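You operate a simulated robot arm through the tools that you are given. There is no shell and no other tool. Be economical: measure what you need, move in short steps, check, and stop when the job is done.

You run a simulated robot arm. Do the job below in one go: nothing can be reset, and whatever is moved stays where it is left.

## Task
Fit the divider in the open carton, pack the small box marked 250 g and tape the carton shut.
Fine: on the packing table; the divider stands across the middle, the box beside it; one tab across the seam. Set down upright: card divider.
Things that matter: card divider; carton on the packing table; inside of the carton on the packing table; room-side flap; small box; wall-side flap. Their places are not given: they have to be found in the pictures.

It is judged by the outcome, as a careful person would: the job done as asked, and still so three seconds after it is handed in. It fails if anything else is knocked over, pushed out of place, dropped, spilled or broken.

## Robot
A 6-joint arm with a two-finger parallel gripper, fixed in place. Base frame: the origin is at the foot of the arm, x ahead of it, y to its left, z up; the work surface is at about z = 840. Units: mm, rad, N and s.
With the tool pointing down near the work surface it reaches from about 360 to 820 mm from the base axis. Its first joint turns from -2.897 to 2.897 rad. Payload 3.91 kg.
The tool frame sits at the grasp point between the pads (the TCP): z along the fingers, y along the line on which they close. The tips reach 30 mm beyond it. The gripper opens to 110 mm. The fingers are 20 mm wide and 10 mm thick; the gripper's body (48 by 112 mm) begins 55 mm behind the TCP.
Orientation is that of the tool frame in the base frame, as a unit quaternion [x, y, z, w]. With the fingers straight down and closing along the base's y, the tool's x points along the base's -x, its y along +y and its z along -z.

## Interface
- The arm moves only by the tool move_arm. Its argument "rows" is a list of rows, each a list of 3 entries, a list of its own where there are three numbers: the opening, from 0 (shut) to 1 (fully open), then the shift along the base's x, y, z in units of 40 mm (1.0 is 40 mm), then the turn, a rotation vector about the base's x, y, z in units of 5 degrees (1.0 is 5 degrees). In form: [[gripper, [tx, ty, tz], [rx, ry, rz]], ...]. A call has 1 to 10 rows; each row shifts and turns the commanded pose from where the row before left it. A call with a number of a shift or a turn outside -1 to 1 is refused whole. Rows are played at 5 a second. More than 50 mm and 0.15 rad between two rows, or a gripper value outside its range, and nothing of the call is played. A pose out of reach is approached as far as the arm can. The call stops where the force on the tool passes 40 N (or 10 N more than at its start, if that is more) or the arm is blocked; 0.2 s more then pass. The fingers move at their own pace (about 45 mm/s each) and stop on an object; they squeeze with about 43 N. The grip force told is the motor's: it shows also when the fingers shut on nothing. Time passes only in rows, and 0.2 s behind the last, so rows that do not move let the fingers close. The reply holds the time, the measured pose of the TCP, the force on the tool along the base axes, the opening and the grip force, in the units named above and with some noise, with the torque about the TCP (base axes, N m) and any sound that the robot's microphone picked up.
- Cameras (640 x 400 px; columns grow to the right, rows downward): "scene" is fixed at [221.2, -650.1, 1599.1]; the picture's right is [0.46, -0.89, 0.00], its down [-0.88, -0.46, -0.12] and it looks along [0.11, 0.05, -0.99] (base axes); focal length 303 px, centre (320, 200). "wrist" rides on the gripper at [77, 7, -115] in the tool frame; the picture's right is [-0.09, 1.00, 0.00], its down [-0.80, -0.07, -0.59] and it looks along [-0.59, -0.05, 0.80] (tool axes); focal length 270 px, centre (320, 200).
- get_image(camera): a new picture of that camera. The clock stands still meanwhile.
- raise_lower(by): slides the trunk up (or, below 0, down) by that many mm; the arm rides with it, the base frame stays. It gives what a move gives, with no picture.
- measure_at(camera, pixels): there is no depth. For up to 12 entries [column, row, z] of the newest picture of that camera ("zoom" is the newest enlarged one), the place [x, y] in the base frame at which the ray of that pixel passes the height z, good to about 2 mm. The clock stands still meanwhile.
- close_up(camera, box): a new picture of the part [left, top, right, bottom] of that camera's present view, enlarged. The clock stands still meanwhile.
- sign_off(): hands the job in; it is judged then, once.

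Go step by step. Measure first, check grasps and placings, and put right what went wrong. The budget is 80 turns and 38 pictures, counting those below and the enlarged ones. Unless the task says otherwise, let go and move clear before handing in, and close with one line.

The tools are called after "Request:" as a command line: name --argument value ..., lists and objects as JSON in quotes. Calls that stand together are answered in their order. move_arm: Moves the arm, as the interface text tells. Its arguments: {"type":"object","properties":{"rows":{"type":"array","items":{"type":"array"}}},"required":["rows"]} The other tools are called the same way: raise_lower (by) slides the trunk up or down; get_image (camera) takes a picture; measure_at (camera, pixels) gives the place at which the rays of pixels pass given heights; close_up (camera, box) takes an enlarged picture of a part of a camera's view; sign_off () hands the job in.

At the start:

```text
clock: 0.0
tool_pos: [315.1, -481.6, 1213.3]
tcp_rot: [0.001, 1.0, 0.0, 0.0]
force: [0.9, 0.0, 1.0]
wrist_torque: [-0.03, 0.01, 0.02]
opening: 110.0
finger_force: 0.0
trunk travel left (down, up): [-575.0, 35.0]
```

scene: 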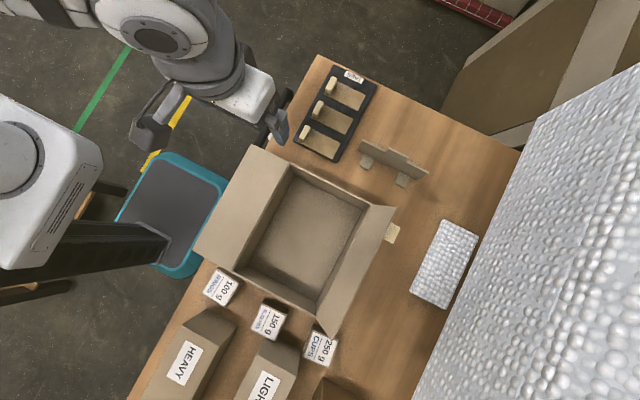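
wrist: 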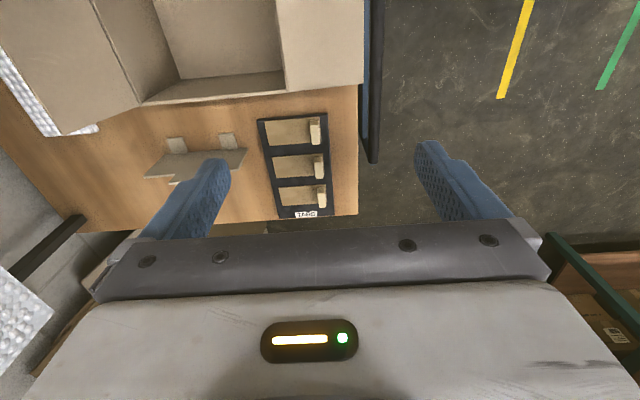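

The scene shows the open carton around (300,240), the divider near (393,163), three small boxes at the near end with 250 g at (321,347), and a tab holder at (335,112). I'll enlarge these parts.

Request:
close_up --camera "scene" --box '[270, 50, 450, 200]'

Request:
close_up --camera "scene" --box '[180, 140, 420, 390]'

```text
2.67 times, centred on (360, 125) of scene
```

zoom: 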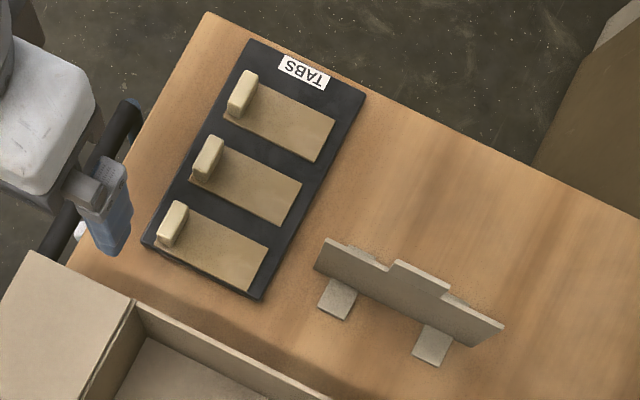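

```text
1.60 times, centred on (300, 265) of scene
```

zoom: 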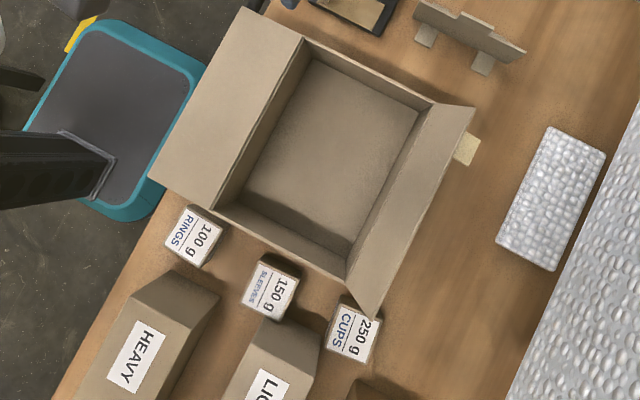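

Request:
measure_at --camera "zoom" --pixels '[[313, 58, 843], [420, 110, 843], [350, 243, 843], [245, 187, 843], [306, 38, 950], [433, 104, 950], [347, 282, 950], [213, 205, 950], [347, 360, 890], [379, 312, 890], [332, 345, 890], [470, 148, 840]]'

Request:
close_up --camera "scene" --box '[190, 260, 350, 370]'

Request:
close_up --camera "scene" --box '[320, 180, 420, 280]'

```text
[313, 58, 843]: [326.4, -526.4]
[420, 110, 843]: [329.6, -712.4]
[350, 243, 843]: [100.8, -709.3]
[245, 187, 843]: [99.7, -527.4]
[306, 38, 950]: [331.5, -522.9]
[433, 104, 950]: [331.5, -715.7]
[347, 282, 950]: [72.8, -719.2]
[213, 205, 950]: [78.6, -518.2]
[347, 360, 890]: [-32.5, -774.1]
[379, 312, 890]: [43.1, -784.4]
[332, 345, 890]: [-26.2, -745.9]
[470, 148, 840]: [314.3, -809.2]
```

```text
3.64 times, centred on (270, 315) of scene
```

zoom: 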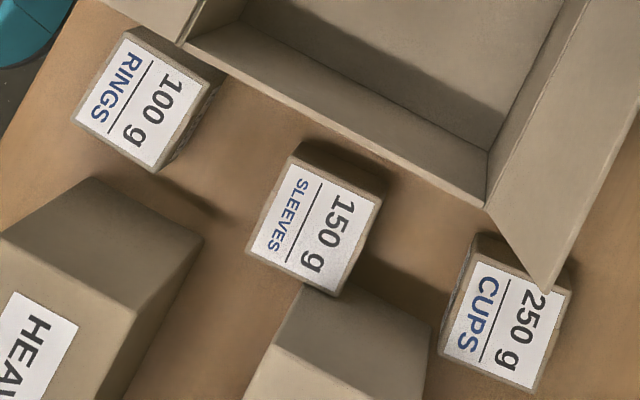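

```text
4.00 times, centred on (370, 230) of scene
```

zoom: 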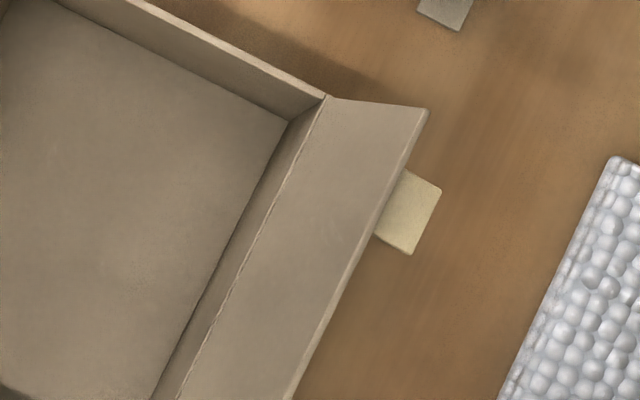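

Request:
measure_at --camera "scene" --pixels '[[313.4, 329.3, 900], [339.5, 339.7, 900], [329.6, 368, 900], [303, 357.6, 900], [313.4, 323.8, 840], [362.6, 140, 900], [428.5, 171.8, 900], [422.9, 180, 840], [357.4, 150.5, 840], [366.4, 170, 840], [388.8, 147.5, 915], [408.7, 156.8, 915]]'

Request:
measure_at --camera "scene" --pixels '[[316.7, 301.8, 843], [315.9, 316.9, 960], [304.6, 134, 870], [317.7, 109.3, 870], [330.8, 85.6, 870], [265, 148, 960], [195, 250, 960], [395, 207, 1000], [332, 336, 1000]]'

```text
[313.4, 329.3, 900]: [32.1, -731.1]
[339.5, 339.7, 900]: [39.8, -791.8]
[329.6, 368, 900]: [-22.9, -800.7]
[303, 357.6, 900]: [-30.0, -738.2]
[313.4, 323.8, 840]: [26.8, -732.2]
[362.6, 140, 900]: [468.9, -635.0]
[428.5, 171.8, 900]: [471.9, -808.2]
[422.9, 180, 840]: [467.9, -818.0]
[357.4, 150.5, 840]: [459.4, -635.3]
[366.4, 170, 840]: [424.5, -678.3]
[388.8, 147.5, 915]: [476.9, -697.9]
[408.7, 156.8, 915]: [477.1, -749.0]
```

```text
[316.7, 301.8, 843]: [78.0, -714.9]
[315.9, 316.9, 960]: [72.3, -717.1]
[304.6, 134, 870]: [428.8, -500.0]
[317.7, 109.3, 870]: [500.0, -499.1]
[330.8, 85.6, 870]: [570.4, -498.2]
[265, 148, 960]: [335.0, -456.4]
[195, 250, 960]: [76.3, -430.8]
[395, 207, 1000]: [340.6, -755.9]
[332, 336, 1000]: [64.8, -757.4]
```

The box marked 250 g is near (5,-765), the divider board lies along y at x≈465 between y -635 and -815, and the carton interior is about x 75–328, y -715..-522. I'll turn the gripper to close along x and move above the divider.

Request:
move_arm --rows '[[1, [0.37, -0.4, 0], [0, 0, -1]], [1, [0.37, -0.4, 0], [0, 0, -1]], [1, [0.37, -0.4, 0], [0, 0, -1]], [1, [0.37, -0.4, 0], [0, 0, -1]], [1, [0.37, -0.4, 0], [0, 0, -1]], [1, [0.37, -0.4, 0], [0, 0, -1]], [1, [0.37, -0.4, 0], [0, 0, -1]], [1, [0.37, -0.4, 0], [0, 0, -1]], [1, [0.37, -0.4, 0], [0, 0, -1]], [1, [0.37, -0.4, 0], [0, 0, -1]]]'

Request:
move_arm --rows '[[1, [0, -0.15, -0.2], [0, 0, -1]], [1, [0, -0.15, -0.2], [0, 0, -1]], [1, [0, -0.15, -0.2], [0, 0, -1]], [1, [0, -0.15, -0.2], [0, 0, -1]], [1, [0, -0.15, -0.2], [0, 0, -1]], [1, [0, -0.15, -0.2], [0, 0, -1]], [1, [0, -0.15, -0.2], [0, 0, -1]], [1, [0, -0.15, -0.2], [0, 0, -1]]]'

Request:
get_image --camera "wrist"

```text
clock: 2.2
tool_pos: [450.2, -619.8, 1203.6]
tcp_rot: [0.416, 0.909, 0.002, -0.003]
force: [0.9, -1.3, -0.6]
wrist_torque: [0.09, 0.09, -0.01]
opening: 109.8
finger_force: 0.0
out of reach, approached as far as the arm can: row 9, 10
trunk travel left (down, up): [-575.0, 35.0]
```

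```text
clock: 4.0
tool_pos: [436.2, -646.7, 1136.2]
tcp_rot: [0.707, 0.708, 0.001, 0.0]
force: [0.3, 0.3, 0.2]
wrist_torque: [-0.03, 0.03, 0.0]
opening: 110.1
finger_force: 0.1
out of reach, approached as far as the arm can: row 2, 4, 6, 8
trunk travel left (down, up): [-575.0, 35.0]
```

```text
31 pictures are left
```

wrist: 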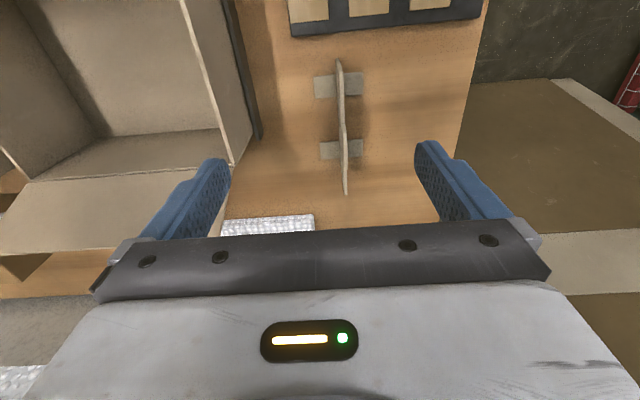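

The wrist picture shows the divider edge-on from (338,62) to (346,193), with feet at both sides. The arm's vertical reach here is about 780–800, so I'll need a tilt about x to grasp it at the middle tab. I'm measuring it first.

Request:
measure_at --camera "wrist" --pixels '[[338, 62, 905], [346, 192, 905], [340, 95, 940], [344, 145, 940], [315, 85, 845], [363, 85, 845], [320, 150, 845], [363, 148, 845], [228, 163, 950]]'

Request:
close_up --camera "wrist" --box '[280, 30, 400, 210]'

```text
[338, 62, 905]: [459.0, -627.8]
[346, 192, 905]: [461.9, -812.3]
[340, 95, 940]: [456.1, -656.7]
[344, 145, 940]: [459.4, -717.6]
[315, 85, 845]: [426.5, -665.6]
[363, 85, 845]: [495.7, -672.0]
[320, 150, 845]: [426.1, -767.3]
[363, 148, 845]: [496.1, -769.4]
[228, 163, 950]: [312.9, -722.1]
```

```text
2.22 times, centred on (340, 120) of wrist
```

zoom: 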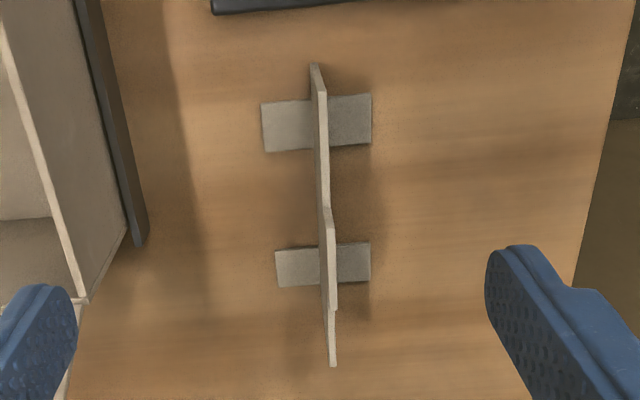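

Request:
get_image --camera "scene"

```text
29 pictures are left
```

scene: 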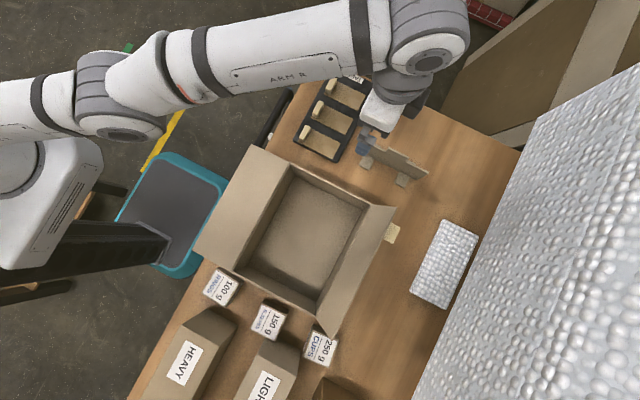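

Divider centre is about (461,-721) with its tab top near z 957, and the carton rim is near z 978. I'll tilt 25° in the board's plane and come above the tab.

Request:
move_arm --rows '[[1, [0.12, -0.1, -0.3], [-1, 0, 0]], [1, [0.12, -0.3, -0.3], [-1, 0, 0]], [1, [0.12, -0.4, -0.3], [-1, 0, 0]], [1, [0.12, -0.5, -0.3], [-1, 0, 0]], [1, [0.12, -0.5, -0.3], [-1, 0, 0]]]'

```text
clock: 5.2
tool_pos: [470.4, -733.6, 1080.7]
tcp_rot: [0.689, 0.691, -0.153, 0.154]
force: [0.2, 0.1, -1.1]
wrist_torque: [-0.01, 0.01, 0.0]
opening: 110.1
finger_force: 0.0
out of reach, approached as far as the arm can: row 1, 2, 3
trunk travel left (down, up): [-575.0, 35.0]
```

Request:
move_arm --rows '[[0.7, [-0.12, 0.15, -0.8], [0, 0, 0]], [0.5, [-0.12, 0.15, -0.6], [0, 0, 0]], [0.5, [0, 0, 0], [0, 0, 0]]]'

Request:
get_image --camera "wrist"

```text
clock: 6.0
tool_pos: [469.8, -737.1, 1026.3]
tcp_rot: [0.691, 0.69, -0.153, 0.152]
force: [0.4, 0.2, 0.5]
wrist_torque: [0.01, -0.01, 0.01]
opening: 55.2
finger_force: 0.1
out of reach, approached as far as the arm can: row 1, 2
trunk travel left (down, up): [-575.0, 35.0]
```

```text
28 pictures are left
```

wrist: 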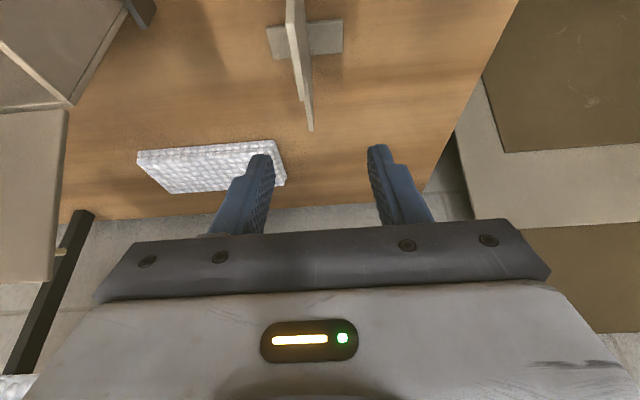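

Request:
move_arm --rows '[[0.5, [-0.4, 0.7, 0], [0, 0, 0]], [0.5, [0, 0, -0.8], [0, 0, 0]], [0.5, [0, 0, 0], [0, 0, 0]]]'

Request:
get_image --camera "wrist"

```text
clock: 6.8
tool_pos: [452.4, -712.4, 992.2]
tcp_rot: [0.69, 0.69, -0.152, 0.154]
force: [0.1, -0.5, 0.5]
wrist_torque: [0.01, 0.02, 0.02]
opening: 55.1
finger_force: 0.0
trunk travel left (down, up): [-575.0, 35.0]
```

```text
27 pictures are left
```

wrist: 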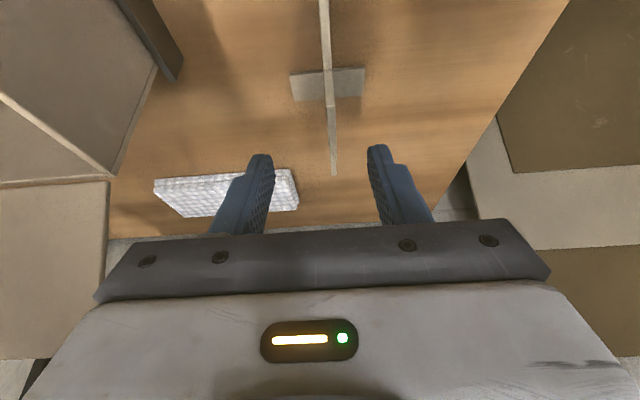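

Request:
measure_at --camera "wrist" --pixels '[[334, 172, 927], [329, 95, 955], [326, 40, 955], [324, 5, 955], [366, 82, 845], [290, 88, 845]]'

Request:
close_up --camera "wrist" --box '[270, 0, 400, 190]'

```text
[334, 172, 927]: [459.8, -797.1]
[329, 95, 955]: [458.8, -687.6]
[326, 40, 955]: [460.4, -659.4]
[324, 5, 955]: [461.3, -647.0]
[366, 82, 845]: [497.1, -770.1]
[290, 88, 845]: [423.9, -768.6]
```

```text
2.11 times, centred on (335, 95) of wrist
```

zoom: 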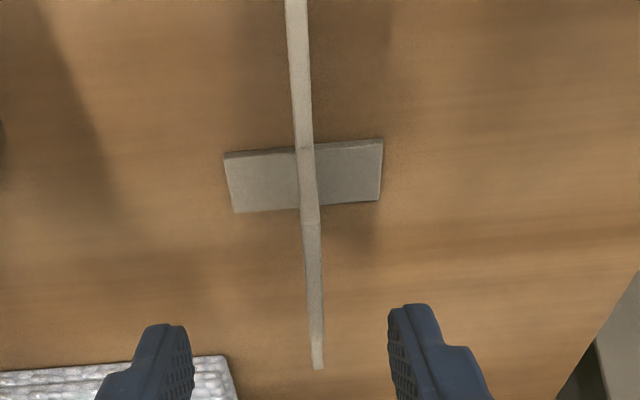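

Board plane is at x≈460, and the fingers at (265,160) and (378,150) will straddle it. I'm descending and closing.

Request:
move_arm --rows '[[0.5, [0.19, -0.16, -0.3], [0, 0, 0]], [0.5, [0, 0, -0.5], [0, 0, 0]], [0.5, [0, 0, -0.5], [0, 0, 0]], [0.5, [0, 0, 0], [0, 0, 0]]]'

Request:
get_image --camera "scene"

```text
clock: 7.8
tool_pos: [461.1, -718.1, 942.8]
tcp_rot: [0.69, 0.691, -0.153, 0.153]
force: [-0.1, -0.3, 0.0]
wrist_torque: [-0.06, -0.01, -0.01]
opening: 55.0
finger_force: 0.1
trunk travel left (down, up): [-575.0, 35.0]
```

```text
25 pictures are left
```

scene: 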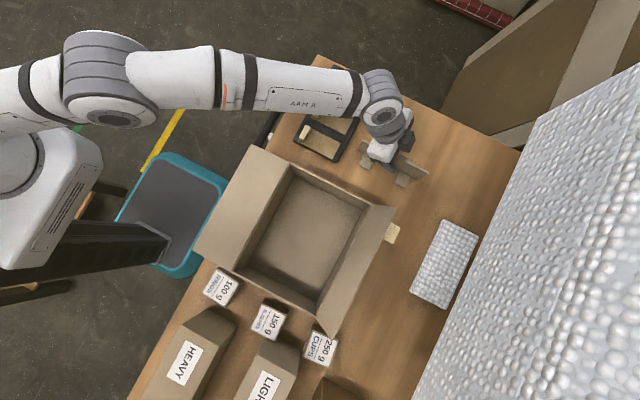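

Request:
move_arm --rows '[[0, [0, 0, 0], [0, 0, 0]], [0, [0, 0, 0], [0, 0, 0]], [0, [0, 0, 0], [0, 0, 0]], [0, [0, 0, 0], [0, 0, 0]], [0, [0, 0, 0], [0, 0, 0]], [0, [0, 0, 0.25], [0, 0, 0]], [0, [0, 0, 0.25], [0, 0, 0]]]'

Request:
close_up --camera "scene" --box '[320, 100, 460, 220]'

```text
clock: 9.4
tool_pos: [462.2, -718.2, 963.3]
tcp_rot: [0.691, 0.69, -0.153, 0.153]
force: [0.1, -0.2, -0.3]
wrist_torque: [0.03, -0.02, -0.04]
opening: 5.7
finger_force: 0.3
trunk travel left (down, up): [-575.0, 35.0]
```

```text
3.33 times, centred on (390, 160) of scene
```

zoom: 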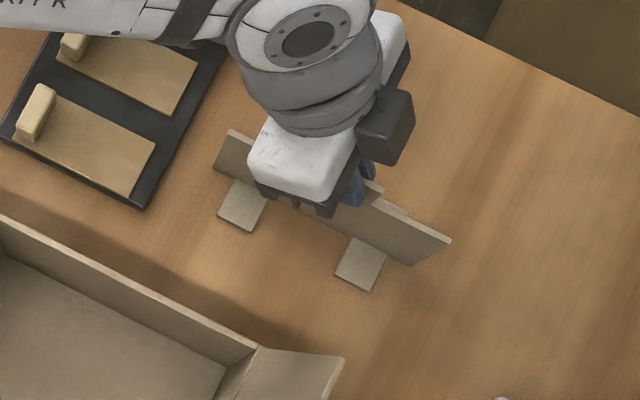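

Request:
move_arm --rows '[[0, [0, 0, 0.5], [0, 0, 0]], [0, [0, 0, 0.5], [0, 0, 0]], [0, [0, 0, 0], [0, 0, 0]]]'

Request:
close_up --camera "scene" --box '[320, 100, 460, 220]'

```text
clock: 10.2
tool_pos: [460.6, -717.7, 1003.6]
tcp_rot: [0.69, 0.691, -0.153, 0.153]
force: [-1.1, 0.0, 0.0]
wrist_torque: [-0.02, 0.03, 0.01]
opening: 3.7
finger_force: 42.8
trunk travel left (down, up): [-575.0, 35.0]
```

```text
3.33 times, centred on (390, 160) of scene
```

zoom: 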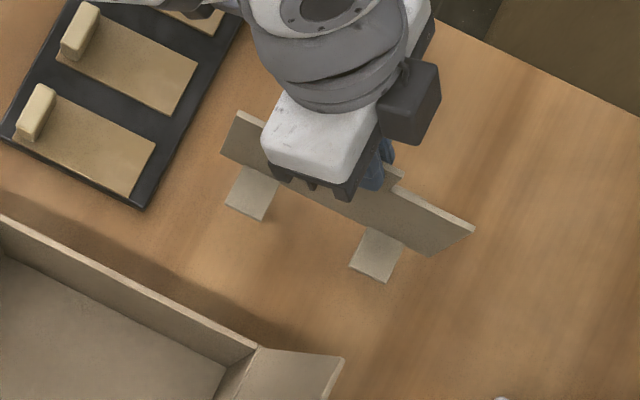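

Request:
measure_at --camera "zoom" --pixels '[[262, 220, 840], [262, 220, 880], [262, 220, 900], [387, 282, 840], [387, 282, 880], [387, 282, 900]]'

```text
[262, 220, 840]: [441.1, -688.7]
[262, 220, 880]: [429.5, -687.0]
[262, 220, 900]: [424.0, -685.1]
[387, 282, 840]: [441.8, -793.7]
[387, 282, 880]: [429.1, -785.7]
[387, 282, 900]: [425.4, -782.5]
```

The divider is held: the feet rose about 57 mm and the board is level. Now I'll bring it upright while lifting, towards y -618.

Request:
move_arm --rows '[[0, [0, 0.5, 0.5], [1, 0, 0]], [0, [0, 0.5, 0.5], [1, 0, 0]], [0, [0, 0.5, 0.5], [1, 0, 0]], [0, [0, 0.5, 0.5], [1, 0, 0]], [0, [-0.2, 0.5, 0.5], [1, 0, 0]], [0, [-0.5, 0, 0.4], [0, 0, 0]], [0, [0, 0, 0], [0, 0, 0]]]'

Request:
get_image --camera "wrist"

Request:
close_up --camera "scene" --box '[200, 60, 460, 340]'

```text
clock: 11.8
tool_pos: [435.8, -615.0, 1118.8]
tcp_rot: [0.707, 0.708, 0.001, -0.001]
force: [-0.2, 0.0, 0.8]
wrist_torque: [0.02, 0.02, -0.01]
opening: 3.4
finger_force: 43.2
trunk travel left (down, up): [-575.0, 35.0]
```

```text
22 pictures are left
```

wrist: 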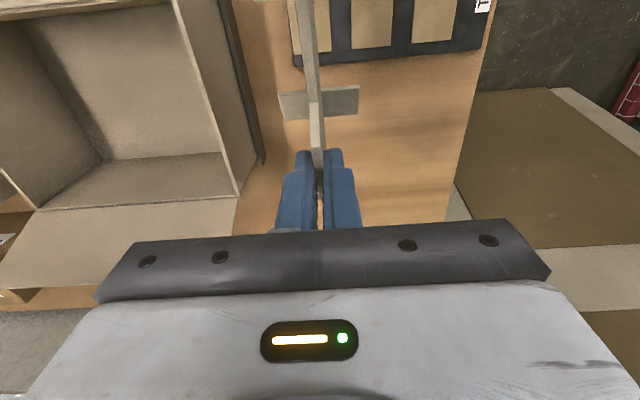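

```text
1.43 times, centred on (330, 200) of scene
```

zoom: 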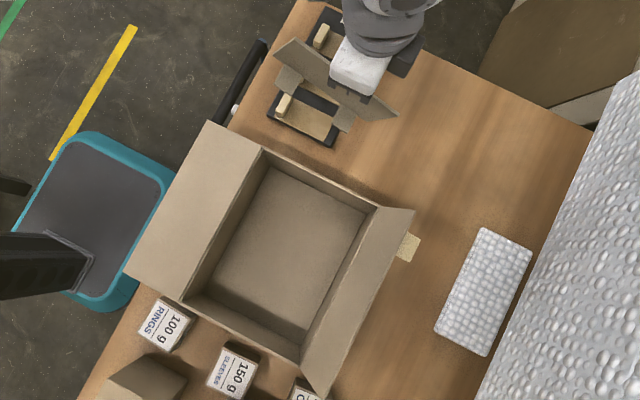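

Request:
measure_at --camera "zoom" --pixels '[[294, 39, 1100], [398, 113, 1100], [276, 57, 1016], [385, 118, 1016], [262, 148, 978], [379, 207, 978], [299, 373, 978], [185, 294, 978]]'

Request:
measure_at --camera "wrist" --pixels '[[237, 195, 978], [40, 208, 978], [103, 160, 845], [175, 0, 978]]'

```text
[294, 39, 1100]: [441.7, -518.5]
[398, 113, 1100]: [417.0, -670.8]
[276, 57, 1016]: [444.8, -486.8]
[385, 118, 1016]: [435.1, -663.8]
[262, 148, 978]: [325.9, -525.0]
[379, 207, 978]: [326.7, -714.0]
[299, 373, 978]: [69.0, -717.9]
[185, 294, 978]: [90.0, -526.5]
```

```text
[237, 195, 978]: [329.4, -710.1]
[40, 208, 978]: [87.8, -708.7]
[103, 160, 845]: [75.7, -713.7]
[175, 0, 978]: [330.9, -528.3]
```

Request:
close_up --camera "scene" --box '[280, 60, 400, 150]'

```text
4.44 times, centred on (340, 105) of scene
```

zoom: 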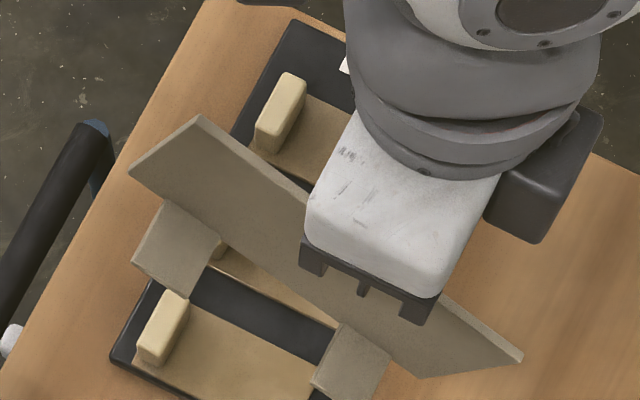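

The board rotated with the gripper when I untilted (close-up: top edge runs (200,115)-(522,357)), so I restore the 25° tilt to level it and carry it over the carton's middle.

Request:
move_arm --rows '[[0, [0, 0, 0], [-1, 0, 0]], [0, [0, 0, 0], [-1, 0, 0]], [0, [0, 0, 0], [-1, 0, 0]], [0, [0, 0, 0], [-1, 0, 0]], [0, [0, -0.1, 0], [-1, 0, 0]], [0, [0, 0, 0], [0, 0, 0]]]'

Request:
move_arm --rows '[[0, [-0.97, 0, 0], [0, 0, 0]], [0, [-0.97, 0, 0], [0, 0, 0]], [0, [-0.97, 0, 0], [0, 0, 0]], [0, [-0.97, 0, 0], [0, 0, 0]], [0, [-0.97, 0, 0], [0, 0, 0]], [0, [-0.97, 0, 0], [0, 0, 0]], [0, [0, 0, 0], [0, 0, 0]]]'

Request:
close_up --camera "scene" --box '[200, 130, 420, 340]'

Request:
get_image --camera "wrist"

```text
clock: 13.2
tool_pos: [434.2, -621.4, 1120.0]
tcp_rot: [0.69, 0.691, -0.153, 0.154]
force: [0.2, 0.7, 0.2]
wrist_torque: [-0.01, -0.01, 0.01]
opening: 3.5
finger_force: 43.3
trunk travel left (down, up): [-575.0, 35.0]
```

```text
clock: 14.8
tool_pos: [199.9, -620.7, 1118.9]
tcp_rot: [0.69, 0.691, -0.152, 0.153]
force: [-0.7, -0.6, -1.0]
wrist_torque: [-0.02, 0.01, -0.04]
opening: 3.6
finger_force: 42.7
trunk travel left (down, up): [-575.0, 35.0]
```

```text
1.90 times, centred on (310, 235) of scene
```

zoom: 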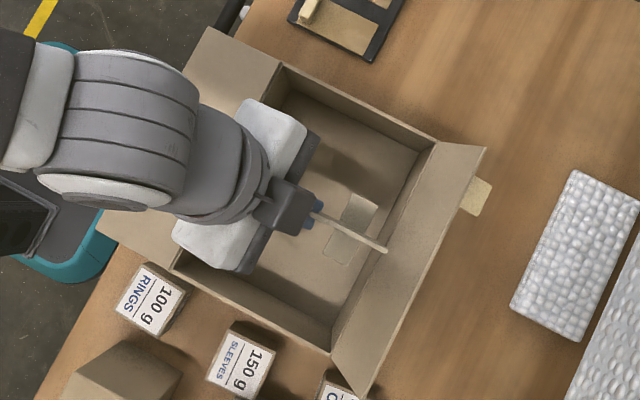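

```text
18 pictures are left
```

wrist: 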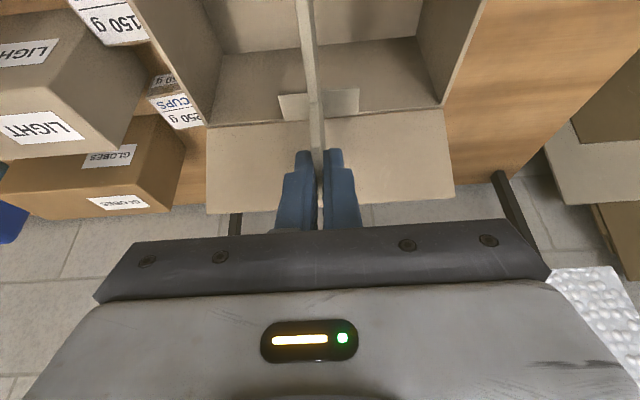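

Request:
measure_at --camera "zoom" --pixels '[[387, 251, 1100], [337, 358, 978], [435, 145, 978], [285, 68, 978], [385, 250, 1060]]'

Request:
measure_at --camera "wrist" --pixels '[[208, 124, 978], [443, 104, 978], [218, 72, 978], [321, 148, 1100]]'

```text
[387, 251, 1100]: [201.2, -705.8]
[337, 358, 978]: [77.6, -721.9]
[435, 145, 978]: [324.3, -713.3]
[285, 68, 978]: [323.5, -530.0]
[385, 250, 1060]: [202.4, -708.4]
```

```text
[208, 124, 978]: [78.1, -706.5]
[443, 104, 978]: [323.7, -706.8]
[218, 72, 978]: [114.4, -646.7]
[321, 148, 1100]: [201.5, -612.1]
```

Board is level, at x≈201, with its end at y≈-706 inside the wall at -713. I'm lowering it.

Request:
move_arm --rows '[[0, [0, 0.03, -0.8], [0, 0, 0]], [0, [0, 0, -0.8], [0, 0, 0]], [0, [0, 0, -0.8], [0, 0, 0]], [0, [0, 0, -0.8], [0, 0, 0]], [0, [0, 0, -0.7], [0, 0, 0]], [0, [0, 0, 0], [0, 0, 0]]]'

Request:
move_arm --rows '[[0, [0, 0, -0.1], [0, 0, 0]], [0, [0, 0, -0.1], [0, 0, 0]], [0, [0, 0, 0], [0, 0, 0]]]'

```text
clock: 16.2
tool_pos: [202.9, -618.4, 968.8]
tcp_rot: [0.689, 0.69, -0.155, 0.157]
force: [-1.9, -1.6, 29.6]
wrist_torque: [0.79, 0.17, -0.03]
opening: 3.6
finger_force: 43.2
trunk travel left (down, up): [-575.0, 35.0]
```

```text
clock: 16.5
tool_pos: [203.1, -622.2, 968.6]
tcp_rot: [0.689, 0.689, -0.156, 0.159]
force: [-2.4, 3.4, 16.6]
wrist_torque: [1.32, 0.16, 0.03]
opening: 3.9
finger_force: 43.7
trunk travel left (down, up): [-575.0, 35.0]
stopped in row 1: the force on the tool passed its limit at 44 N (the readings are from after the stop); the commanded pose is now the measured one
```

Contact at TCP z≈969: probably the feet on the carton floor (the grip closed ~20 mm higher on the board than planned). Checking.

Request:
close_up --camera "scene" --box '[220, 130, 400, 330]'

Request:
get_image --camera "wrist"

```text
2.00 times, centred on (310, 230) of scene
```

zoom: 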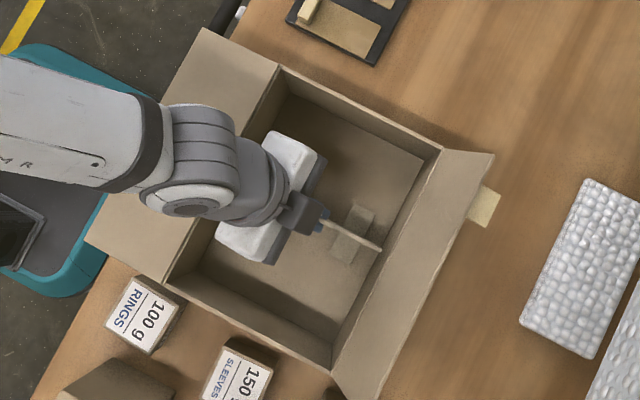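

```text
16 pictures are left
```

wrist: 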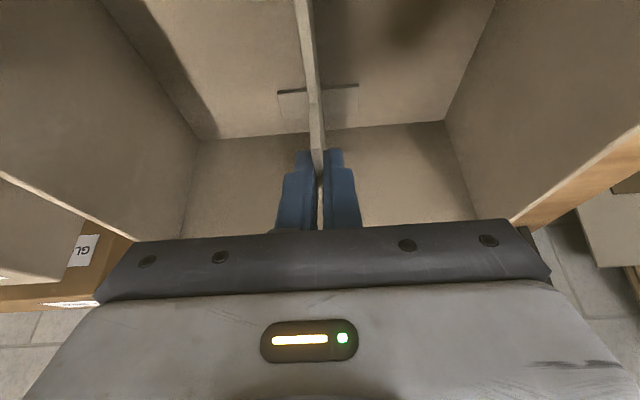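

Request:
move_arm --rows '[[0.15, [0, 0, 0], [0, 0, 0]], [0.3, [0, 0, 0], [0, 0, 0]], [0.3, [0, 0, 0], [0, 0, 0]], [0.3, [0, 0, 0], [0, 0, 0]], [0.3, [0, 0, 0.5], [0, 0, 0]], [0.3, [0, 0, 0.9], [0, 0, 0]], [0.3, [0, 0, 0.9], [0, 0, 0]], [0.3, [0, 0, 0.9], [0, 0, 0]], [0.3, [0, 0, 0], [0, 0, 0]]]'

Request:
get_image --camera "wrist"

```text
clock: 18.5
tool_pos: [202.2, -624.9, 1093.3]
tcp_rot: [0.69, 0.69, -0.155, 0.157]
force: [0.1, 0.2, 0.8]
wrist_torque: [0.0, 0.01, 0.01]
opening: 32.9
finger_force: 0.1
trunk travel left (down, up): [-575.0, 35.0]
```

```text
15 pictures are left
```

wrist: 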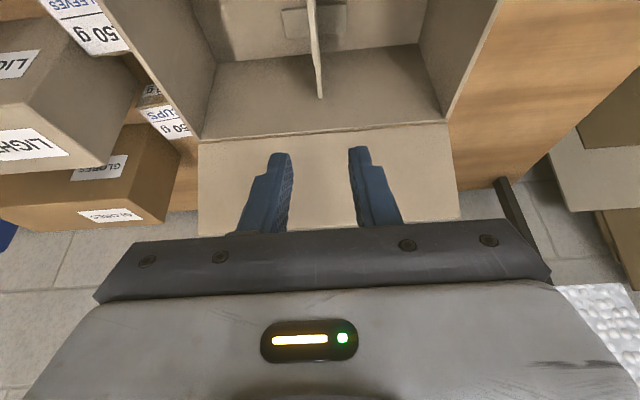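

The divider stands upright across the middle (320,95). Now I look at the 250 g box's surroundings.

Request:
close_up --camera "scene" --box '[230, 280, 390, 400]'

Request:
close_up --camera "wrist" --box '[20, 0, 240, 240]'

```text
3.33 times, centred on (310, 340) of scene
```

zoom: 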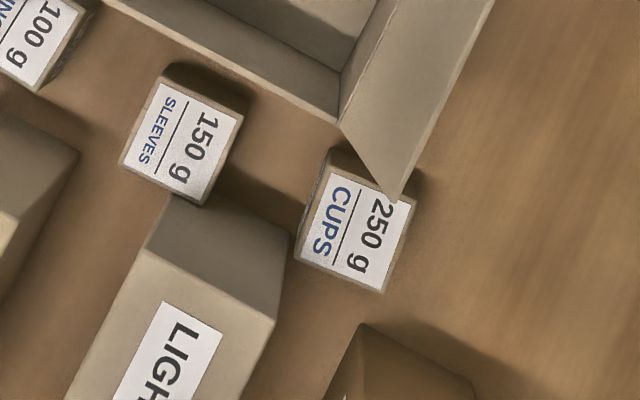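

```text
1.67 times, centred on (130, 120) of wrist
```

zoom: 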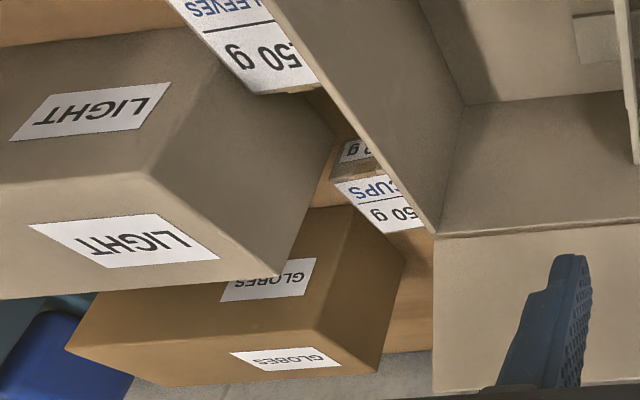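

Request:
measure_at --camera "scene" --pixels '[[301, 350.5, 840], [301, 350.5, 960], [296.5, 375.4, 960], [296.5, 375.4, 1000], [322.6, 376.6, 840], [355.6, 394, 840], [322.6, 376.6, 940], [355.6, 394, 940], [265, 338.5, 840], [339, 338, 1070], [316, 317, 978]]'

Request:
measure_at --camera "zoom" --pixels '[[405, 262, 940], [352, 207, 940], [338, 135, 960], [276, 275, 960], [338, 180, 882], [420, 228, 882]]'

```text
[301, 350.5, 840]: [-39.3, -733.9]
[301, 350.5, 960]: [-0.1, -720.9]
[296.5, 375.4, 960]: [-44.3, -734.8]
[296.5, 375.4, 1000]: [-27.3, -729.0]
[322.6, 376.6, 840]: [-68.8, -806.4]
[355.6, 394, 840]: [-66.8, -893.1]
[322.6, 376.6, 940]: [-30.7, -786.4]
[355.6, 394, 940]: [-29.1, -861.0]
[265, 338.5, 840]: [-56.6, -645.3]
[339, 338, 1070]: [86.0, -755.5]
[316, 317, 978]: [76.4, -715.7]
```

```text
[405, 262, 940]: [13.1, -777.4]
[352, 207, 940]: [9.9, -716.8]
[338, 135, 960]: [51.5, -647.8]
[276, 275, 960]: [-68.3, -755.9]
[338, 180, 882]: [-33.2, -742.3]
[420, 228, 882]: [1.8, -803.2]
```

LIGHT's nearest corner is about (-39,-734), GLOBES starts at x<-69, and the box is centred near (-1,-768), yawed +7°, top near z 882. I'll grasp closing along its x faces; first move above it at safe height.

Request:
move_arm --rows '[[0.8, [0, 0, 0.9], [1, 0, 0]], [0.8, [0, 0, 0.2], [1, 0, 0]], [0.8, [-0.85, -0.3, 0], [1, 0, 0]], [0.8, [-0.85, -0.4, 0], [1, 0, 0]], [0.8, [-0.85, -0.72, 0], [1, 0, 0]], [0.8, [-0.85, -0.72, 0], [0, 0, 0.73]], [0.8, [-0.85, -0.72, -0.1], [0, 0, 0.73]], [0.8, [-0.82, -0.72, -0.2], [0, 0, 0]], [0.8, [0, 0, 0], [0, 0, 0]]]'

Request:
get_image --camera "wrist"

```text
clock: 20.5
tool_pos: [1.4, -752.2, 1119.2]
tcp_rot: [0.66, 0.751, -0.001, 0.004]
force: [-0.2, 0.3, -0.8]
wrist_torque: [0.02, -0.01, 0.0]
opening: 88.0
finger_force: 0.0
out of reach, approached as far as the arm can: row 8
trunk travel left (down, up): [-575.0, 35.0]
```

```text
12 pictures are left
```

wrist: 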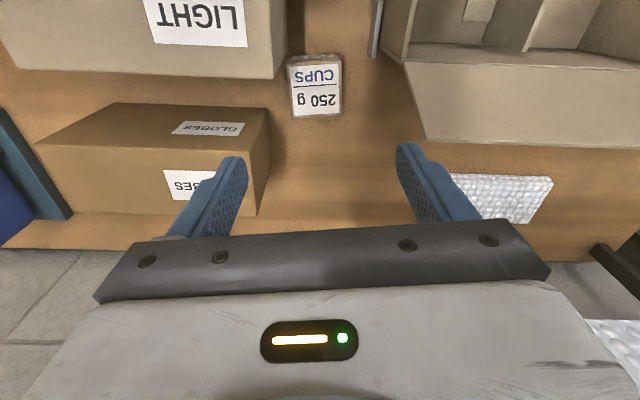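

Request:
measure_at --camera "wrist" --pixels '[[287, 67, 882], [342, 65, 882], [341, 113, 882], [292, 118, 882], [342, 54, 840], [287, 58, 840], [265, 110, 930], [285, 75, 970], [258, 214, 840], [407, 62, 978], [428, 140, 1070]]'

```text
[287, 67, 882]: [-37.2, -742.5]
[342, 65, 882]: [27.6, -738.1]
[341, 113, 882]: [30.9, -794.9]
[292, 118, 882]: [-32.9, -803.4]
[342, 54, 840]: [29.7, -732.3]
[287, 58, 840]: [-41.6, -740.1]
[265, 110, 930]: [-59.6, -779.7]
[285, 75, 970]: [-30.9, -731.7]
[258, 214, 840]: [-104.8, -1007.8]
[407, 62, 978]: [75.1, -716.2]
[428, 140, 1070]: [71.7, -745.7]
```

Request:
move_arm --rows '[[0.72, [-0.05, 0, -0.9], [0, 0, 0]], [0.72, [-0.06, -0.2, -0.9], [0, 0, 0]], [0.72, [0, -0.23, -0.9], [0, 0, 0]], [0.72, [0, 0, -0.9], [0, 0, 0]], [0.72, [0, 0, -0.9], [0, 0, 0]], [0.72, [0, 0, -0.7], [0, 0, 0]], [0.72, [0, 0, 0], [0, 0, 0]]]'

Request:
get_image --camera "wrist"

```text
clock: 22.1
tool_pos: [-3.5, -771.0, 913.5]
tcp_rot: [0.66, 0.751, -0.002, 0.004]
force: [-0.4, -0.5, -0.9]
wrist_torque: [0.01, 0.02, 0.01]
opening: 79.3
finger_force: 0.1
trunk travel left (down, up): [-575.0, 35.0]
```

```text
11 pictures are left
```

wrist: 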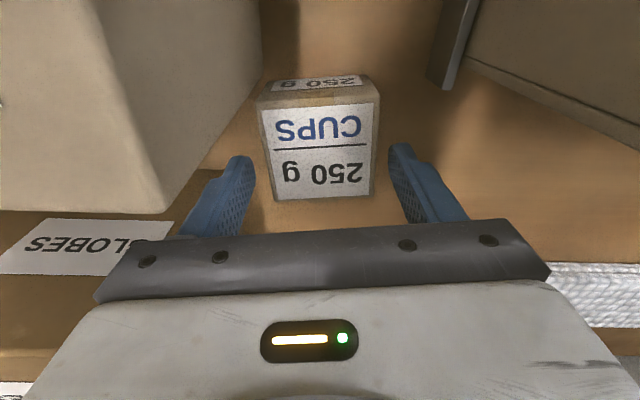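

Request:
measure_at --camera "wrist" --pixels '[[259, 108, 890], [381, 103, 890], [375, 193, 890], [274, 200, 890], [259, 108, 882], [381, 103, 882], [375, 193, 882], [274, 200, 882], [165, 212, 970]]'

Request:
move_arm --rows '[[0.72, [0, 0.03, -0.35], [0, 0, 0]], [0.72, [0, 0, -0.3], [0, 0, 0]], [0.72, [0, 0, 0], [0, 0, 0]]]'

```text
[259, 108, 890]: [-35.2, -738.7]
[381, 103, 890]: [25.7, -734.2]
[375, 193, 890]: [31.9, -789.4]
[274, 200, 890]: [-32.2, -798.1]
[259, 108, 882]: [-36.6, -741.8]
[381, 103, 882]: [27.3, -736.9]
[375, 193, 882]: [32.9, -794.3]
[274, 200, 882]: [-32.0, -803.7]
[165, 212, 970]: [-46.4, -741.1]
```

```text
clock: 22.9
tool_pos: [-3.4, -769.8, 887.2]
tcp_rot: [0.66, 0.751, -0.001, 0.005]
force: [-0.1, 0.1, 0.3]
wrist_torque: [0.04, 0.0, -0.01]
opening: 79.3
finger_force: 0.0
trunk travel left (down, up): [-575.0, 35.0]
```

The fingers are around the box, tips at z≈857. Closing with enough wait.

Request:
move_arm --rows '[[0.5, [0, 0, 0], [0, 0, 0]], [0.4, [0, 0, 0], [0, 0, 0]], [0.4, [0, 0, 0], [0, 0, 0]], [0.4, [0, 0, 0], [0, 0, 0]], [0.4, [0, 0, 0], [0, 0, 0]]]'

Request:
move_arm --rows '[[0.4, [0, 0, 0.5], [0, 0, 0]], [0.4, [0, 0, 0.5], [0, 0, 0]], [0.4, [0, 0, 0], [0, 0, 0]]]'

```text
clock: 24.1
tool_pos: [-1.8, -770.2, 888.0]
tcp_rot: [0.661, 0.751, -0.002, 0.004]
force: [0.4, -0.8, 0.8]
wrist_torque: [-0.08, 0.1, -0.03]
opening: 65.8
finger_force: 43.6
trunk travel left (down, up): [-575.0, 35.0]
```

```text
clock: 24.9
tool_pos: [-2.8, -768.0, 930.2]
tcp_rot: [0.661, 0.751, -0.002, 0.005]
force: [0.0, 0.5, -3.8]
wrist_torque: [0.0, 0.01, 0.01]
opening: 65.8
finger_force: 43.4
trunk travel left (down, up): [-575.0, 35.0]
```

Request:
move_arm --rows '[[0.4, [0, 0, 0.97], [0, 0, 0]], [0.4, [0, 0.02, 0.97], [0, 0, 0]], [0.4, [0, 0.02, 0.97], [0, 0, 0]], [0.4, [0, 0.02, 0.97], [0, 0, 0]], [0.4, [0, 0.6, 0.97], [0, 0, 0]], [0.4, [0, 0.62, 0], [0, 0, 0.976]], [0.4, [0, 0.62, 0], [0, 0, 0.976]], [0.4, [0, 0.62, 0], [0, 0, 0.976]], [0.4, [0, 0.62, 0], [0, 0, 0.976]], [0.4, [0, 0.6, 0], [0, 0, 0.976]]]'

Request:
move_arm --rows '[[0.4, [0, 0, 0], [0, 0, 0.976]], [0.4, [0, 0, 0], [0, 0, 0.976]], [0.4, [0, 0, 0], [0, 0, 0.976]], [0.4, [0.4, 0, 0], [0, 0, 0.976]], [0.4, [0.4, 0, 0], [0, 0, 0.976]], [0.4, [0.4, 0, 0], [0, 0, 0.976]], [0.4, [0.4, 0, 0], [0, 0, 0.976]], [0.4, [0.5, 0, 0], [0, 0, 0.976]], [0.4, [0.5, 0, 0], [0, 0, 0.976]], [0.4, [0.5, 0, 0], [0, 0, 0.976]]]'

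Request:
move_arm --rows '[[0.4, [0, 0, 0], [0, 0, 0.976]], [0.4, [0, 0, 0], [0, 0, 0.976]], [0.4, [0, 0, 0], [0, 0, 0]]]'

Request:
get_image --camera "wrist"

```text
clock: 27.1
tool_pos: [-3.1, -612.1, 1121.1]
tcp_rot: [0.486, 0.874, -0.001, 0.004]
force: [0.3, -1.0, -2.1]
wrist_torque: [-0.02, 0.02, -0.03]
opening: 65.8
finger_force: 43.8
out of reach, approached as far as the arm can: row 4
trunk travel left (down, up): [-575.0, 35.0]
```

```text
clock: 29.3
tool_pos: [121.7, -610.9, 1120.0]
tcp_rot: [0.082, 0.997, 0.002, 0.004]
force: [0.2, -0.2, -2.9]
wrist_torque: [0.02, -0.02, 0.01]
opening: 65.9
finger_force: 43.4
trunk travel left (down, up): [-575.0, 35.0]
```

```text
clock: 30.1
tool_pos: [121.8, -611.1, 1119.1]
tcp_rot: [-0.002, 1.0, 0.002, 0.004]
force: [-0.6, -0.5, -2.5]
wrist_torque: [0.0, -0.04, -0.02]
opening: 65.7
finger_force: 43.3
trunk travel left (down, up): [-575.0, 35.0]
```

```text
10 pictures are left
```

wrist: 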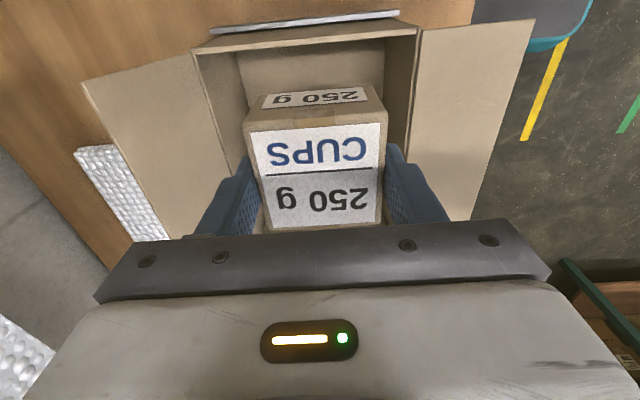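

The box is over the near compartment (rim seen at rows 30–45). Lowering it until contact.

Request:
move_arm --rows '[[0.4, [0, -0.1, -0.9], [0, 0, 0]], [0.4, [0, 0, -0.9], [0, 0, 0]], [0.4, [0, 0, -0.9], [0, 0, 0]], [0.4, [0, 0, -0.9], [0, 0, 0]], [0.4, [0, 0, -0.9], [0, 0, 0]], [0.4, [0, 0, -0.6], [0, 0, 0]], [0.4, [0, 0, 0], [0, 0, 0]]]'

Request:
move_arm --rows '[[0.4, [0, 0, -0.15], [0, 0, 0]], [0.4, [0, 0, -0.1], [0, 0, 0]], [0.4, [0, 0, -0.1], [0, 0, 0]], [0.4, [0, 0, 0], [0, 0, 0]]]'

```text
clock: 31.7
tool_pos: [123.5, -617.0, 916.0]
tcp_rot: [-0.002, 1.0, 0.003, 0.004]
force: [0.4, -0.3, -1.9]
wrist_torque: [0.0, -0.03, 0.02]
opening: 65.9
finger_force: 42.9
trunk travel left (down, up): [-575.0, 35.0]
```

```text
clock: 32.7
tool_pos: [121.3, -614.9, 902.8]
tcp_rot: [-0.003, 1.0, 0.002, 0.004]
force: [-0.2, 1.5, -1.9]
wrist_torque: [-0.01, -0.02, -0.01]
opening: 65.7
finger_force: 42.6
trunk travel left (down, up): [-575.0, 35.0]
```

Request:
move_arm --rows '[[0.4, [0, 0, -0.1], [0, 0, 0]], [0.4, [0, 0, -0.1], [0, 0, 0]], [0.4, [0, 0, -0.1], [0, 0, 0]], [0.4, [0, 0, 0], [0, 0, 0]]]'

```text
clock: 33.7
tool_pos: [122.3, -614.8, 893.5]
tcp_rot: [-0.003, 1.0, -0.001, 0.004]
force: [0.8, 2.8, 15.5]
wrist_torque: [0.54, 0.0, -0.08]
opening: 65.7
finger_force: 43.5
trunk travel left (down, up): [-575.0, 35.0]
```

The box sits on the floor. I'm releasing and rising clear, and meanwhile measuring the flap corners from the last wrist picture.

Request:
measure_at --camera "wrist" --pixels '[[535, 20, 920], [535, 20, 960], [535, 20, 1000], [535, 20, 1040], [420, 28, 978], [193, 52, 978], [82, 84, 1000], [82, 84, 1040], [82, 84, 1070], [400, 12, 978], [210, 30, 978]]'

Request:
measure_at --camera "scene" --pixels '[[195, 250, 920], [195, 250, 960], [195, 250, 1000], [195, 250, 1040]]'

Request:
move_arm --rows '[[0.6, [0, 0, 0], [0, 0, 0]], [0.75, [0, 0, 0], [0, 0, 0]], [0.8, [0, 0, 0], [0, 0, 0]], [0.8, [0, 0, 0.3], [0, 0, 0]], [0.8, [0, 0, 0.9], [0, 0, 0]], [0.8, [0, 0, 0.9], [0, 0, 0]], [0.8, [0, 0, 0.9], [0, 0, 0]], [0.8, [0, 0, 0.9], [0, 0, 0]], [0.3, [0, 0, 0.9], [0, 0, 0]], [0, [0, 0, 0.6], [0, 0, 0]]]'

Request:
get_image --camera "wrist"

```text
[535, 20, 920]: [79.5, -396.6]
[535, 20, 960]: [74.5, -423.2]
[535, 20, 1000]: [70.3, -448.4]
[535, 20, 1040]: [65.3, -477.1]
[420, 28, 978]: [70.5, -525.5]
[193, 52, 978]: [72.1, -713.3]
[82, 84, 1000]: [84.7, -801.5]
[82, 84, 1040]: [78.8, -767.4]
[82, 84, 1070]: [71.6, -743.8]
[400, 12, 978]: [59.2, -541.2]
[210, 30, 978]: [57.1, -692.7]
```

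```text
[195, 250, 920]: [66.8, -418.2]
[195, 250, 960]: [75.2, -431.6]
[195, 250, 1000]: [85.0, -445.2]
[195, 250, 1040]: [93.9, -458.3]
```

```text
clock: 35.9
tool_pos: [119.8, -615.1, 1106.0]
tcp_rot: [-0.002, 1.0, 0.002, 0.004]
force: [-0.8, -0.1, 0.9]
wrist_torque: [0.0, 0.01, -0.01]
opening: 36.1
finger_force: 0.0
trunk travel left (down, up): [-575.0, 35.0]
```

```text
9 pictures are left
```

wrist: 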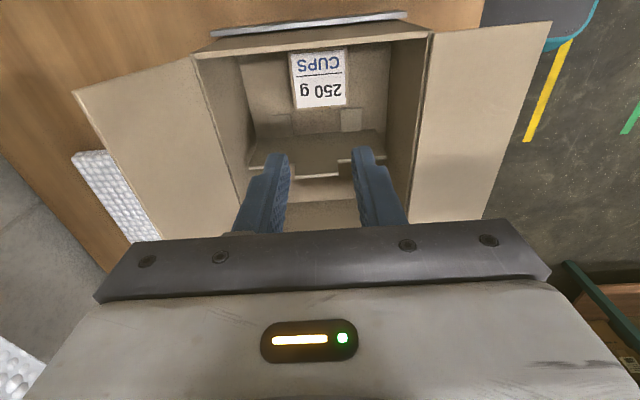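

Box and divider both stand well (250 g label at (318,78)). Wall flap stands up from (y -716, z 978) to about (-744, 1070); the room flap lies outward nearly level, edge at y≈-440, z≈988. I'll reach over and behind the wall flap with closed fingers.

Request:
move_arm --rows '[[0, [0.4, 0, 0.15], [-1, 0, 0]], [0, [0.4, 0, 0.15], [-1, 0, 0]], [0, [0.4, -0.3, 0.1], [-1, 0, 0]], [0, [0.4, -0.6, 0.1], [-1, 0, 0]], [0, [0.4, -0.9, 0], [-1, 0, 0]], [0, [0, -0.9, 0], [0, 0, 0]], [0, [0, -0.9, 0], [0, 0, 0]], [0, [0, -0.3, 0], [0, 0, 0]], [0, [0, 0, 0], [0, 0, 0]]]'

```text
clock: 37.9
tool_pos: [203.0, -773.1, 1130.3]
tcp_rot: [-0.005, 0.977, -0.214, 0.004]
force: [-0.8, -0.2, -0.7]
wrist_torque: [0.0, -0.03, -0.05]
opening: 0.1
finger_force: 38.1
trunk travel left (down, up): [-575.0, 35.0]
```

Request:
move_arm --rows '[[0, [0, 0, -0.8], [0, 0, 0]], [0, [0, 0, -0.8], [0, 0, 0]], [0, [0, 0.4, 0], [0, 0, 0]], [0, [0, 0.4, 0], [0, 0, 0]], [0, [0, 0.4, 0], [0, 0, 0]], [0, [0, 0.4, 0], [0, 0, 0]], [0, [0, 0, 0], [0, 0, 0]]]'

Request:
move_arm --rows '[[0, [0, 0.45, 0], [0, 0, 0]], [0, [0, 0.45, -0.05], [0, 0, 0]], [0, [0, 0.4, -0.1], [0, 0, 0]], [0, [0, 0.4, -0.2], [0, 0, 0]], [0, [0, 0.3, -0.3], [0, 0, 0]], [0, [0, 0, 0], [0, 0, 0]]]'

Request:
get_image --camera "scene"

```text
clock: 39.5
tool_pos: [202.5, -709.7, 1065.0]
tcp_rot: [-0.003, 0.977, -0.215, 0.004]
force: [0.2, -0.2, 0.4]
wrist_torque: [0.02, 0.02, 0.01]
opening: 0.0
finger_force: 37.5
trunk travel left (down, up): [-575.0, 35.0]
```

```text
clock: 40.9
tool_pos: [200.7, -627.8, 1038.3]
tcp_rot: [-0.003, 0.977, -0.215, 0.005]
force: [0.3, 0.6, 0.4]
wrist_torque: [0.04, 0.02, 0.0]
opening: 0.0
finger_force: 36.8
trunk travel left (down, up): [-575.0, 35.0]
```

```text
8 pictures are left
```

scene: 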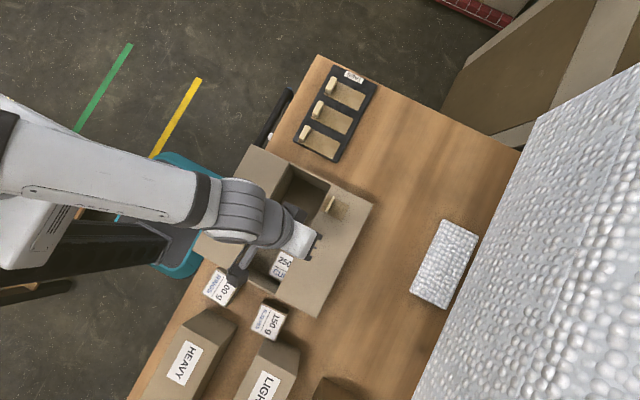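

Request:
close_up --camera "scene" --box '[260, 160, 390, 290]'

```text
3.08 times, centred on (325, 225) of scene
```

zoom: 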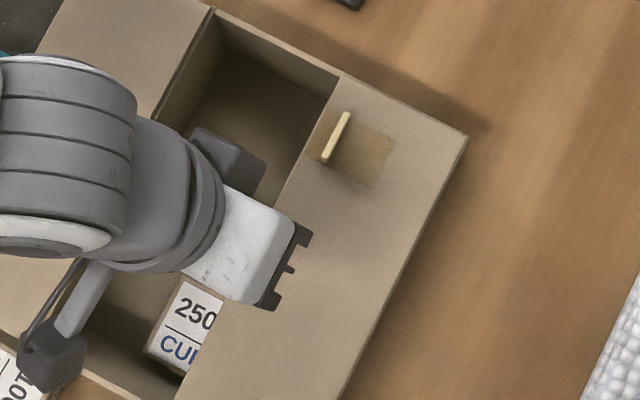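

The wall flap is folding over without resistance; a tab with handle at zoom (338,138) was already stuck wholly on this flap, not across the seam, so a fresh tab is still needed. Pushing the flap down flat, then backing off.

Request:
move_arm --rows '[[0, [0, 0.1, -0.3], [0, 0, 0]], [0, [0, 0.05, -0.2], [0, 0, 0]], [0, [0, 0, -0.15], [0, 0, 0]], [0, [0, 0, -0.1], [0, 0, 0]], [0, [0, 0, 0], [0, 0, 0]]]'

```text
clock: 42.1
tool_pos: [200.6, -621.9, 1006.9]
tcp_rot: [-0.003, 0.977, -0.215, 0.005]
force: [-0.6, 0.0, 0.1]
wrist_torque: [0.02, -0.01, -0.03]
opening: 0.0
finger_force: 37.5
trunk travel left (down, up): [-575.0, 35.0]
```

Request:
move_arm --rows '[[0, [0, 0, -0.08], [0, 0, 0]], [0, [0, 0, -0.08], [0, 0, 0]], [0, [0, 0, 0], [0, 0, 0]], [0, [0, 0, 0.5], [0, 0, 0]], [0, [0, 0.5, 0.9], [0, 0, 0]], [0, [0, 0.5, 0.9], [0, 0, 0]], [0, [0, 0.5, 0.5], [0, 0, 0]], [0, [0, 0, 0], [0, 0, 0]]]'

Request:
close_up --camera "scene" --box '[190, 130, 410, 340]'

```text
clock: 43.9
tool_pos: [201.0, -563.3, 1112.8]
tcp_rot: [-0.002, 0.977, -0.215, 0.005]
force: [-0.6, -0.1, 0.0]
wrist_torque: [0.0, 0.0, 0.02]
opening: 0.1
finger_force: 37.8
trunk travel left (down, up): [-575.0, 35.0]
```

```text
1.90 times, centred on (300, 235) of scene
```

zoom: 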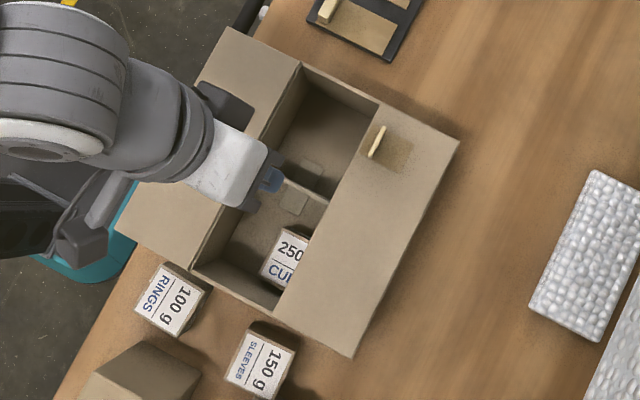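

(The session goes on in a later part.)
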